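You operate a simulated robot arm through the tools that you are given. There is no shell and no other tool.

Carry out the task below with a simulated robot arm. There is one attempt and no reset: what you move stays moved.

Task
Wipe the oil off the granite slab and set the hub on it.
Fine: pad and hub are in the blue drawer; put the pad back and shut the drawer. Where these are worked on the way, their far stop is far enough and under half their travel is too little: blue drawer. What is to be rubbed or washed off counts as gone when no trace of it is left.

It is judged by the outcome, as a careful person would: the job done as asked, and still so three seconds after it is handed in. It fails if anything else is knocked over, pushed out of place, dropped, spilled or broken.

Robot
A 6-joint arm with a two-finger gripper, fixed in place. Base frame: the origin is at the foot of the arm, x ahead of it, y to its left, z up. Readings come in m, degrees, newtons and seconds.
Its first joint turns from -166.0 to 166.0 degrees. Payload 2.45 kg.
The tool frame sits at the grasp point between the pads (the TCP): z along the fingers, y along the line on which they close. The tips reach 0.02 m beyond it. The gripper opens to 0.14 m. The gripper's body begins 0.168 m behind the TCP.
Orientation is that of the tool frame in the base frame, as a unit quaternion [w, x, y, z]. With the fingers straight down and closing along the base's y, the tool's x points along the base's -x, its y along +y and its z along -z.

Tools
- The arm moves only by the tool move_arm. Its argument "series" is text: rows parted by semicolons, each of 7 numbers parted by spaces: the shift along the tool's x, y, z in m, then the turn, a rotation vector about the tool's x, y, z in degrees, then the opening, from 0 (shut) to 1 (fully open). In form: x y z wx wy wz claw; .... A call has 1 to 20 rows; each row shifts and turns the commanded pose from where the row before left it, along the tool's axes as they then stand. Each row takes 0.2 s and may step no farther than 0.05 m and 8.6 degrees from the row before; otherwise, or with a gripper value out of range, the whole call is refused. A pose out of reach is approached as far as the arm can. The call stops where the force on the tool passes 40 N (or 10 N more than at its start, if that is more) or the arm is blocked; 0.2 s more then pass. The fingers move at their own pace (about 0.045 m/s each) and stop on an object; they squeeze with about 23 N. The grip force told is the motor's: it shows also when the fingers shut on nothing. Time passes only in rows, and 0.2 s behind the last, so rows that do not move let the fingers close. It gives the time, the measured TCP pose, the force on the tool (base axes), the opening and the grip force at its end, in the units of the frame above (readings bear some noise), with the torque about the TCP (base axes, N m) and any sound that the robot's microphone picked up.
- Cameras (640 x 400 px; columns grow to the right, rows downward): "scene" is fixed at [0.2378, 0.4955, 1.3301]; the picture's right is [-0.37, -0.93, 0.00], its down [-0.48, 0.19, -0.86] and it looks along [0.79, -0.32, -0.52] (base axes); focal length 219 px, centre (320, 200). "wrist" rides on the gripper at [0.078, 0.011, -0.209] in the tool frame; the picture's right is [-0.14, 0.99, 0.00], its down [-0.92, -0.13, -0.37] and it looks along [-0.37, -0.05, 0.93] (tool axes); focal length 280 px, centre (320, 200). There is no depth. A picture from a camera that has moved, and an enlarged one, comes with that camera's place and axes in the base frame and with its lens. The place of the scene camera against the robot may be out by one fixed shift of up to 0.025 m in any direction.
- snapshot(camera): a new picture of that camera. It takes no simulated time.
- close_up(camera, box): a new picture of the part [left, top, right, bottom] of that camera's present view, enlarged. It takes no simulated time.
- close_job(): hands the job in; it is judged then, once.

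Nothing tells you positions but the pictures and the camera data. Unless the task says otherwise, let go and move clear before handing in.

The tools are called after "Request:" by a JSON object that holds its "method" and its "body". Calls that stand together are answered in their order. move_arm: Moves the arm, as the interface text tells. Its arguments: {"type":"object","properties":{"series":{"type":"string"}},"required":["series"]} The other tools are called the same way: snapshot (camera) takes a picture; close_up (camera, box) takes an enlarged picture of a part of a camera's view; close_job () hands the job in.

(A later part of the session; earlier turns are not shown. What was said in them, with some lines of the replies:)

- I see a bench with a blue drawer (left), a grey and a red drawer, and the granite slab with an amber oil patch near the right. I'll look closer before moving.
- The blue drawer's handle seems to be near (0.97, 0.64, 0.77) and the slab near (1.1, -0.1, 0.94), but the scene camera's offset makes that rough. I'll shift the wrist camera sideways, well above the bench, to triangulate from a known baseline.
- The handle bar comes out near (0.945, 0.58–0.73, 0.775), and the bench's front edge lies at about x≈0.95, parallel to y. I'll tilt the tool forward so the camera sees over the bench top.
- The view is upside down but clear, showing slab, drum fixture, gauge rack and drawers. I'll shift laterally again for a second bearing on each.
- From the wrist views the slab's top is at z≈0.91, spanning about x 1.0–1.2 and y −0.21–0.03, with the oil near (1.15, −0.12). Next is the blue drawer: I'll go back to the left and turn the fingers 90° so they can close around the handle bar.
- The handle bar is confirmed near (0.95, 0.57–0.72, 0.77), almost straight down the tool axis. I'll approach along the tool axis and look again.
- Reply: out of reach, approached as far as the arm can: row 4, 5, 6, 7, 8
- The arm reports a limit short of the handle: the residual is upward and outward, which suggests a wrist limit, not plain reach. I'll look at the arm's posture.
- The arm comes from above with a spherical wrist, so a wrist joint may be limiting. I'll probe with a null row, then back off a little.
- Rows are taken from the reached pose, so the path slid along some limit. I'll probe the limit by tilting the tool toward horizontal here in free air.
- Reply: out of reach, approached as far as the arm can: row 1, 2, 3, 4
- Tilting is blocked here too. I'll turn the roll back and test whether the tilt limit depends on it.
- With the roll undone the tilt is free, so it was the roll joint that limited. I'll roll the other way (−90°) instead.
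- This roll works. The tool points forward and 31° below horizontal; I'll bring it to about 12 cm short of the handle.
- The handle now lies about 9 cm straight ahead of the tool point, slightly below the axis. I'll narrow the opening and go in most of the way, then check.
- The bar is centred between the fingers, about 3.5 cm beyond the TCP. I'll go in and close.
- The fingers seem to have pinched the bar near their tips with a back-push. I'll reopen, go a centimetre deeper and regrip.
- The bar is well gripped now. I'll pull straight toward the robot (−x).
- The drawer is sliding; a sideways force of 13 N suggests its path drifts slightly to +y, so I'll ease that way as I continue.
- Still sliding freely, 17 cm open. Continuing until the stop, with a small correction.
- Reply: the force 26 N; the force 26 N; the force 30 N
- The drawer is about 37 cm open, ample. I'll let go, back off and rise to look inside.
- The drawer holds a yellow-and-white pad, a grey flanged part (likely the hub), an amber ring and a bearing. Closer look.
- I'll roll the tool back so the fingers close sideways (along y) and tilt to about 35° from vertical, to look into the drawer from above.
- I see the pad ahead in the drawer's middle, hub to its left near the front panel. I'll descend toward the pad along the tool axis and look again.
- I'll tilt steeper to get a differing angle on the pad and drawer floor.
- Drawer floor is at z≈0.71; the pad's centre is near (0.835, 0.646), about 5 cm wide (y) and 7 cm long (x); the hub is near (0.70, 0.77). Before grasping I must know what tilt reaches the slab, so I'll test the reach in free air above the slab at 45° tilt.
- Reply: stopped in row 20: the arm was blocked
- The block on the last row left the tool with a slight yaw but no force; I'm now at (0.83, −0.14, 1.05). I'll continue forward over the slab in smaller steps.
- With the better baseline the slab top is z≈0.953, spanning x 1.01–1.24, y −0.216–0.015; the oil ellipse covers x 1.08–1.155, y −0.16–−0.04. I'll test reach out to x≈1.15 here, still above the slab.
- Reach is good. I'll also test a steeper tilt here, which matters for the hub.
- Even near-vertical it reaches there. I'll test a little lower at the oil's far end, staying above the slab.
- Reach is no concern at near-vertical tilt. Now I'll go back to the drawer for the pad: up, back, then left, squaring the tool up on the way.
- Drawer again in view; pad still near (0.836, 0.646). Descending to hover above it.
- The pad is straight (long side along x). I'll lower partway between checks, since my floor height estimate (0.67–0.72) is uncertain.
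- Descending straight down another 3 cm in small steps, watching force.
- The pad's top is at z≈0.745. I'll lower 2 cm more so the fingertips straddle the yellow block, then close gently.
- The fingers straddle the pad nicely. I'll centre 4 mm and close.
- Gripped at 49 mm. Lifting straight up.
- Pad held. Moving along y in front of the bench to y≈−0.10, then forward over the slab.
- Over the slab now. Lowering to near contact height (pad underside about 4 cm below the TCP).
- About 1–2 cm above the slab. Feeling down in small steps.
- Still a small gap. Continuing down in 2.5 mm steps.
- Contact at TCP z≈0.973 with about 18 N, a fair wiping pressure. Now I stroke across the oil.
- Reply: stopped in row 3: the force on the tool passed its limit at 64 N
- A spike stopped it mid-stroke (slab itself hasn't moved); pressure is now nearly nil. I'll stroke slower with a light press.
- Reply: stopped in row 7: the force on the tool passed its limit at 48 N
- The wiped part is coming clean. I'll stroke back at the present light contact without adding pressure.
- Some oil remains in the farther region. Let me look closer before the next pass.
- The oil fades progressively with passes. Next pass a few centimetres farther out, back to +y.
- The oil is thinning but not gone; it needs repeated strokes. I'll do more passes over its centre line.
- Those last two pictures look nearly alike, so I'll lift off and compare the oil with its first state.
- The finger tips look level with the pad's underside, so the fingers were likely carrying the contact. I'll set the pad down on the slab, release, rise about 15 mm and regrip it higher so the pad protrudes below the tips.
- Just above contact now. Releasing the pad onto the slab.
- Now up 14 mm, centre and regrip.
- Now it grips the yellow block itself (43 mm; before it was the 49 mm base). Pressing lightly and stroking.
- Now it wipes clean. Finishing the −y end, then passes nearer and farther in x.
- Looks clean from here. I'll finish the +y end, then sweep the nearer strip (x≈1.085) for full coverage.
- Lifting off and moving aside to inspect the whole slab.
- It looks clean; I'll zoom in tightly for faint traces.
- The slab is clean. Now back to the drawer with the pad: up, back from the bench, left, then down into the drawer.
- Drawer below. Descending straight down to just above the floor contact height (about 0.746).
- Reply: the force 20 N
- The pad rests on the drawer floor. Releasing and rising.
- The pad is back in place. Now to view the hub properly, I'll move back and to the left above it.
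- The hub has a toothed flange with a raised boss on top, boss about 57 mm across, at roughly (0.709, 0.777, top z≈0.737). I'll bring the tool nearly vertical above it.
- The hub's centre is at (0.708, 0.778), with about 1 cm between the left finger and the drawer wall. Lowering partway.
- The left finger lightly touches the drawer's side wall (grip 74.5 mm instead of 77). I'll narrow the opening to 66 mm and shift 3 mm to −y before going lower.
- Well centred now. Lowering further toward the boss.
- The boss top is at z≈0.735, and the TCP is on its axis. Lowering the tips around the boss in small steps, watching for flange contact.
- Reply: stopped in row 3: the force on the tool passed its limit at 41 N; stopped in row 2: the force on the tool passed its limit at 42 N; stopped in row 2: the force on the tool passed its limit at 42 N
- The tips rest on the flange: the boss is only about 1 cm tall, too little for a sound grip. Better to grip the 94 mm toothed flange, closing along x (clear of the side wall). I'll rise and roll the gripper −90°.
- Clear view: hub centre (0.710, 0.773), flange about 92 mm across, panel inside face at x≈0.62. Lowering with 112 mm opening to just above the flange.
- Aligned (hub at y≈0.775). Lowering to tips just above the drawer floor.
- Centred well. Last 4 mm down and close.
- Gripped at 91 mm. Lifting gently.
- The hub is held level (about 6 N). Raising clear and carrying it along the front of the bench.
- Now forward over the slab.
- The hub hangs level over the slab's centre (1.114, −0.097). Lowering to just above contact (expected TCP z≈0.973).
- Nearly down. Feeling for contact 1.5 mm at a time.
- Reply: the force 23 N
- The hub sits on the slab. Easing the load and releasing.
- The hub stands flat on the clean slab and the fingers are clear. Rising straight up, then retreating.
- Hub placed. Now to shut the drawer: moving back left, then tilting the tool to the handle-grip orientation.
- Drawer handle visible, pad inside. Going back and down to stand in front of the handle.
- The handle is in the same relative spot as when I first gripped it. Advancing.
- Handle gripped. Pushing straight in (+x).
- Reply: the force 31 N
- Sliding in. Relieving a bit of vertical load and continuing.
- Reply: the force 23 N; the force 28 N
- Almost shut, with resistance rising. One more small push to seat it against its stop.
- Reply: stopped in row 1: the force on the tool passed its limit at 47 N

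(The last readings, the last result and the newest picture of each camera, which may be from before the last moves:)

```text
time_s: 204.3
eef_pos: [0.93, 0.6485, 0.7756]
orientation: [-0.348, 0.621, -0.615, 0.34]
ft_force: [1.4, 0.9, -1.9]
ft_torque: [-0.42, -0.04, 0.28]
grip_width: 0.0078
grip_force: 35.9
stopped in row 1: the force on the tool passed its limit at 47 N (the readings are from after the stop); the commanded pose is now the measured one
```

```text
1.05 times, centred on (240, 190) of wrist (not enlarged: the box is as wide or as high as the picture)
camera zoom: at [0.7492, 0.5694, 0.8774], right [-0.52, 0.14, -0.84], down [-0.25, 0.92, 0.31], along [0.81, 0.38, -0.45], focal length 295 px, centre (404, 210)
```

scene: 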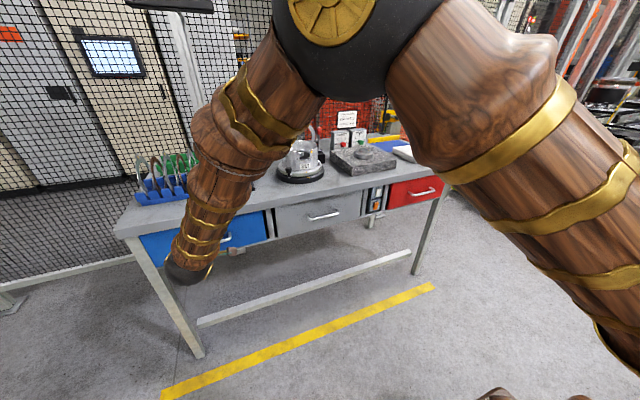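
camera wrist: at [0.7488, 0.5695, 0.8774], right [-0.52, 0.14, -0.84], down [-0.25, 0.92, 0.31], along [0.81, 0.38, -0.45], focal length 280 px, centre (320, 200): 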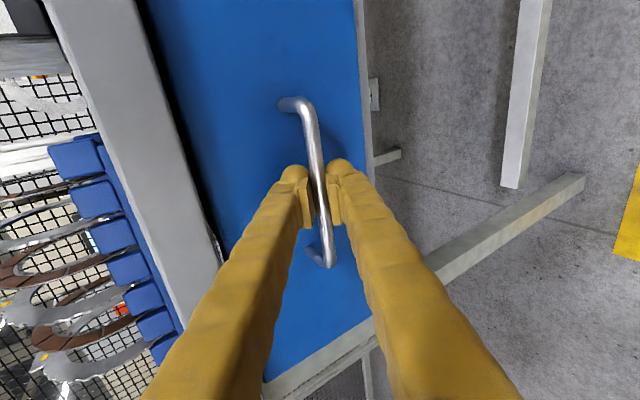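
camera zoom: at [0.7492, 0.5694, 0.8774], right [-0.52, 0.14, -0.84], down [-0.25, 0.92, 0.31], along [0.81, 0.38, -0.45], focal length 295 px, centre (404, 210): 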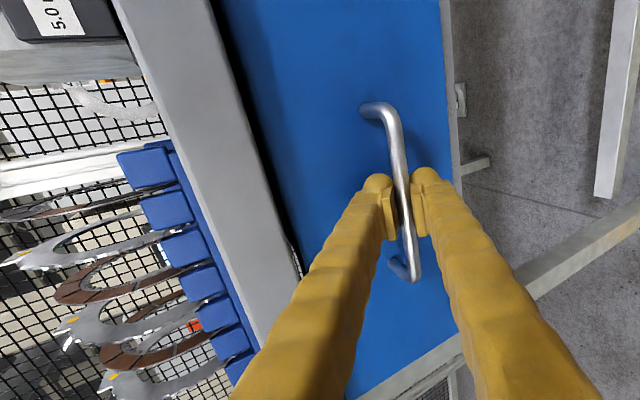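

The push met a hard stop, so the drawer is shut. Releasing and backing away.

Request:
{"method": "move_arm", "body": {"series": "0 0 0 0 0 0 0.3; 0 0 0 0 0 0 0.3; 0 0 0 0 0 0 0.3; 0 0 -0.01 0 0 0 0.3; 0 0 -0.02 0 0 0 0.3; 0 0 -0.02 0 0 0 0.3; 0 0 -0.03 0 0 0 0.3; 0 0 -0.03 0 0 0 0.3; 0 0 0 0 0 0 0.3"}}

Request:
{"method": "snapshot", "body": {"camera": "wrist"}}

```text
time_s: 206.3
eef_pos: [0.8374, 0.6482, 0.8347]
orientation: [-0.346, 0.62, -0.616, 0.34]
ft_force: [0.5, -0.3, -0.3]
ft_torque: [0.01, 0.03, 0.03]
grip_width: 0.0422
grip_force: 0.0
```

```text
taken
camera wrist: at [0.6554, 0.5685, 0.9357], right [-0.52, 0.14, -0.84], down [-0.25, 0.92, 0.31], along [0.81, 0.38, -0.45], focal length 280 px, centre (320, 200)
```

wrist: 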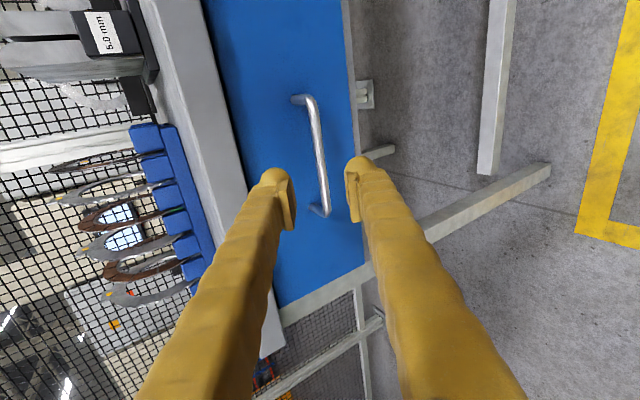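

The drawer is shut. Retreating up and back to check the whole scene.

Request:
{"method": "move_arm", "body": {"series": "0 -0.01 -0.04 0 0 0 0.3; 0 -0.026 -0.03 0 0 0 0.3; 0 -0.026 -0.03 0 0 0 0.3; 0 -0.026 -0.03 0 0 0 0.3; 0 -0.026 -0.03 0 0 0 0.3; 0 -0.026 -0.03 0 0 0 0.3; 0 -0.026 -0.03 0 0 0 0.3; 0 -0.026 -0.02 0 0 0 0.3; 0 -0.026 -0.02 0 0 0 0.3; 0 -0.026 -0.01 0 0 0 0.3; 0 0 0 0 0 0 0.3"}}

Request:
{"method": "snapshot", "body": {"camera": "scene"}}

Request:
{"method": "close_up", "body": {"camera": "scene", "box": [260, 100, 480, 240]}}

Request:
{"method": "close_up", "body": {"camera": "scene", "box": [100, 110, 300, 280]}}

```text
time_s: 208.7
eef_pos: [0.7367, 0.6443, 1.1847]
orientation: [-0.346, 0.62, -0.616, 0.34]
ft_force: [-0.9, -0.7, 0.6]
ft_torque: [0.02, 0.03, 0.02]
grip_width: 0.0421
grip_force: 0.1
```

```text
taken
```

scene: 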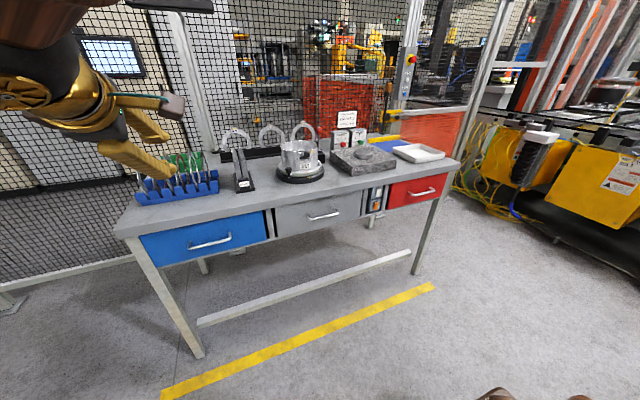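

```text
2.86 times, centred on (370, 170) of scene
camera zoom: at [0.2378, 0.4955, 1.3301], right [-0.37, -0.93, 0.0], down [-0.48, 0.19, -0.86], along [0.79, -0.32, -0.52], focal length 626 px, centre (177, 286)
```

zoom: 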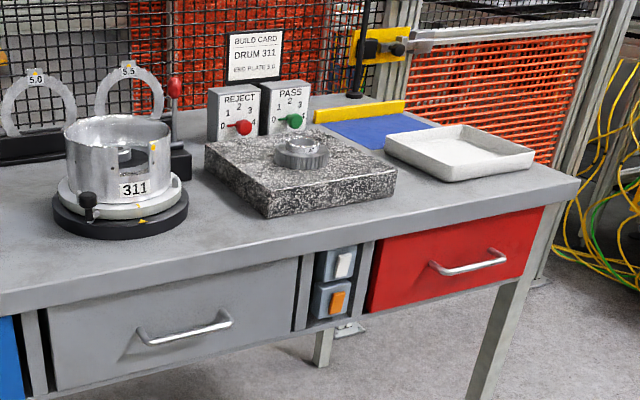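

```text
2.35 times, centred on (200, 195) of scene
camera zoom: at [0.2378, 0.4955, 1.3301], right [-0.37, -0.93, 0.0], down [-0.48, 0.19, -0.86], along [0.79, -0.32, -0.52], focal length 515 px, centre (602, 212)
```

zoom: 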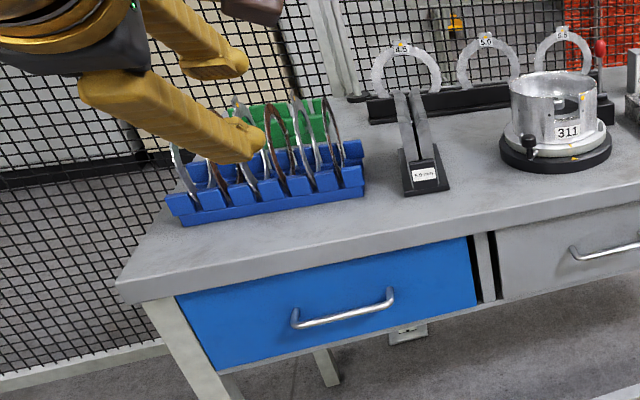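

The blue drawer is shut exactly as it was at the start, with the pad back inside. The slab is clean and hasn't moved, and the hub stands flat at its centre. Nothing else was disturbed and the arm is clear, so I'm handing in.

Request:
{"method": "close_job", "body": {}}

```text
The job is handed in.
```

The granite slab is wiped clean and the hub stands flat near its centre. The pad is back in the blue drawer, and the drawer is shut.

- **Wiping:** The first passes hardly touched the oil, because I had gripped the pad too low and the fingertips were resting on the slab. I regripped the pad higher and it wiped clean. Close-up pictures afterwards showed no trace left.
- **Hub:** I lifted it by its toothed rim. While I was lining up the grip in the drawer, a finger lightly touched the drawer's side wall. The fingertips also pressed on the hub at about 40 N, and the contact left no visible mark.
- **Drawer:** I opened it about 37 cm, then pushed it shut until it met its stop. It looks the same in the pictures as it did at the start.

In the final pictures the slab and everything else on the bench are where they were at the start. I let go of everything and moved the arm clear before handing in.
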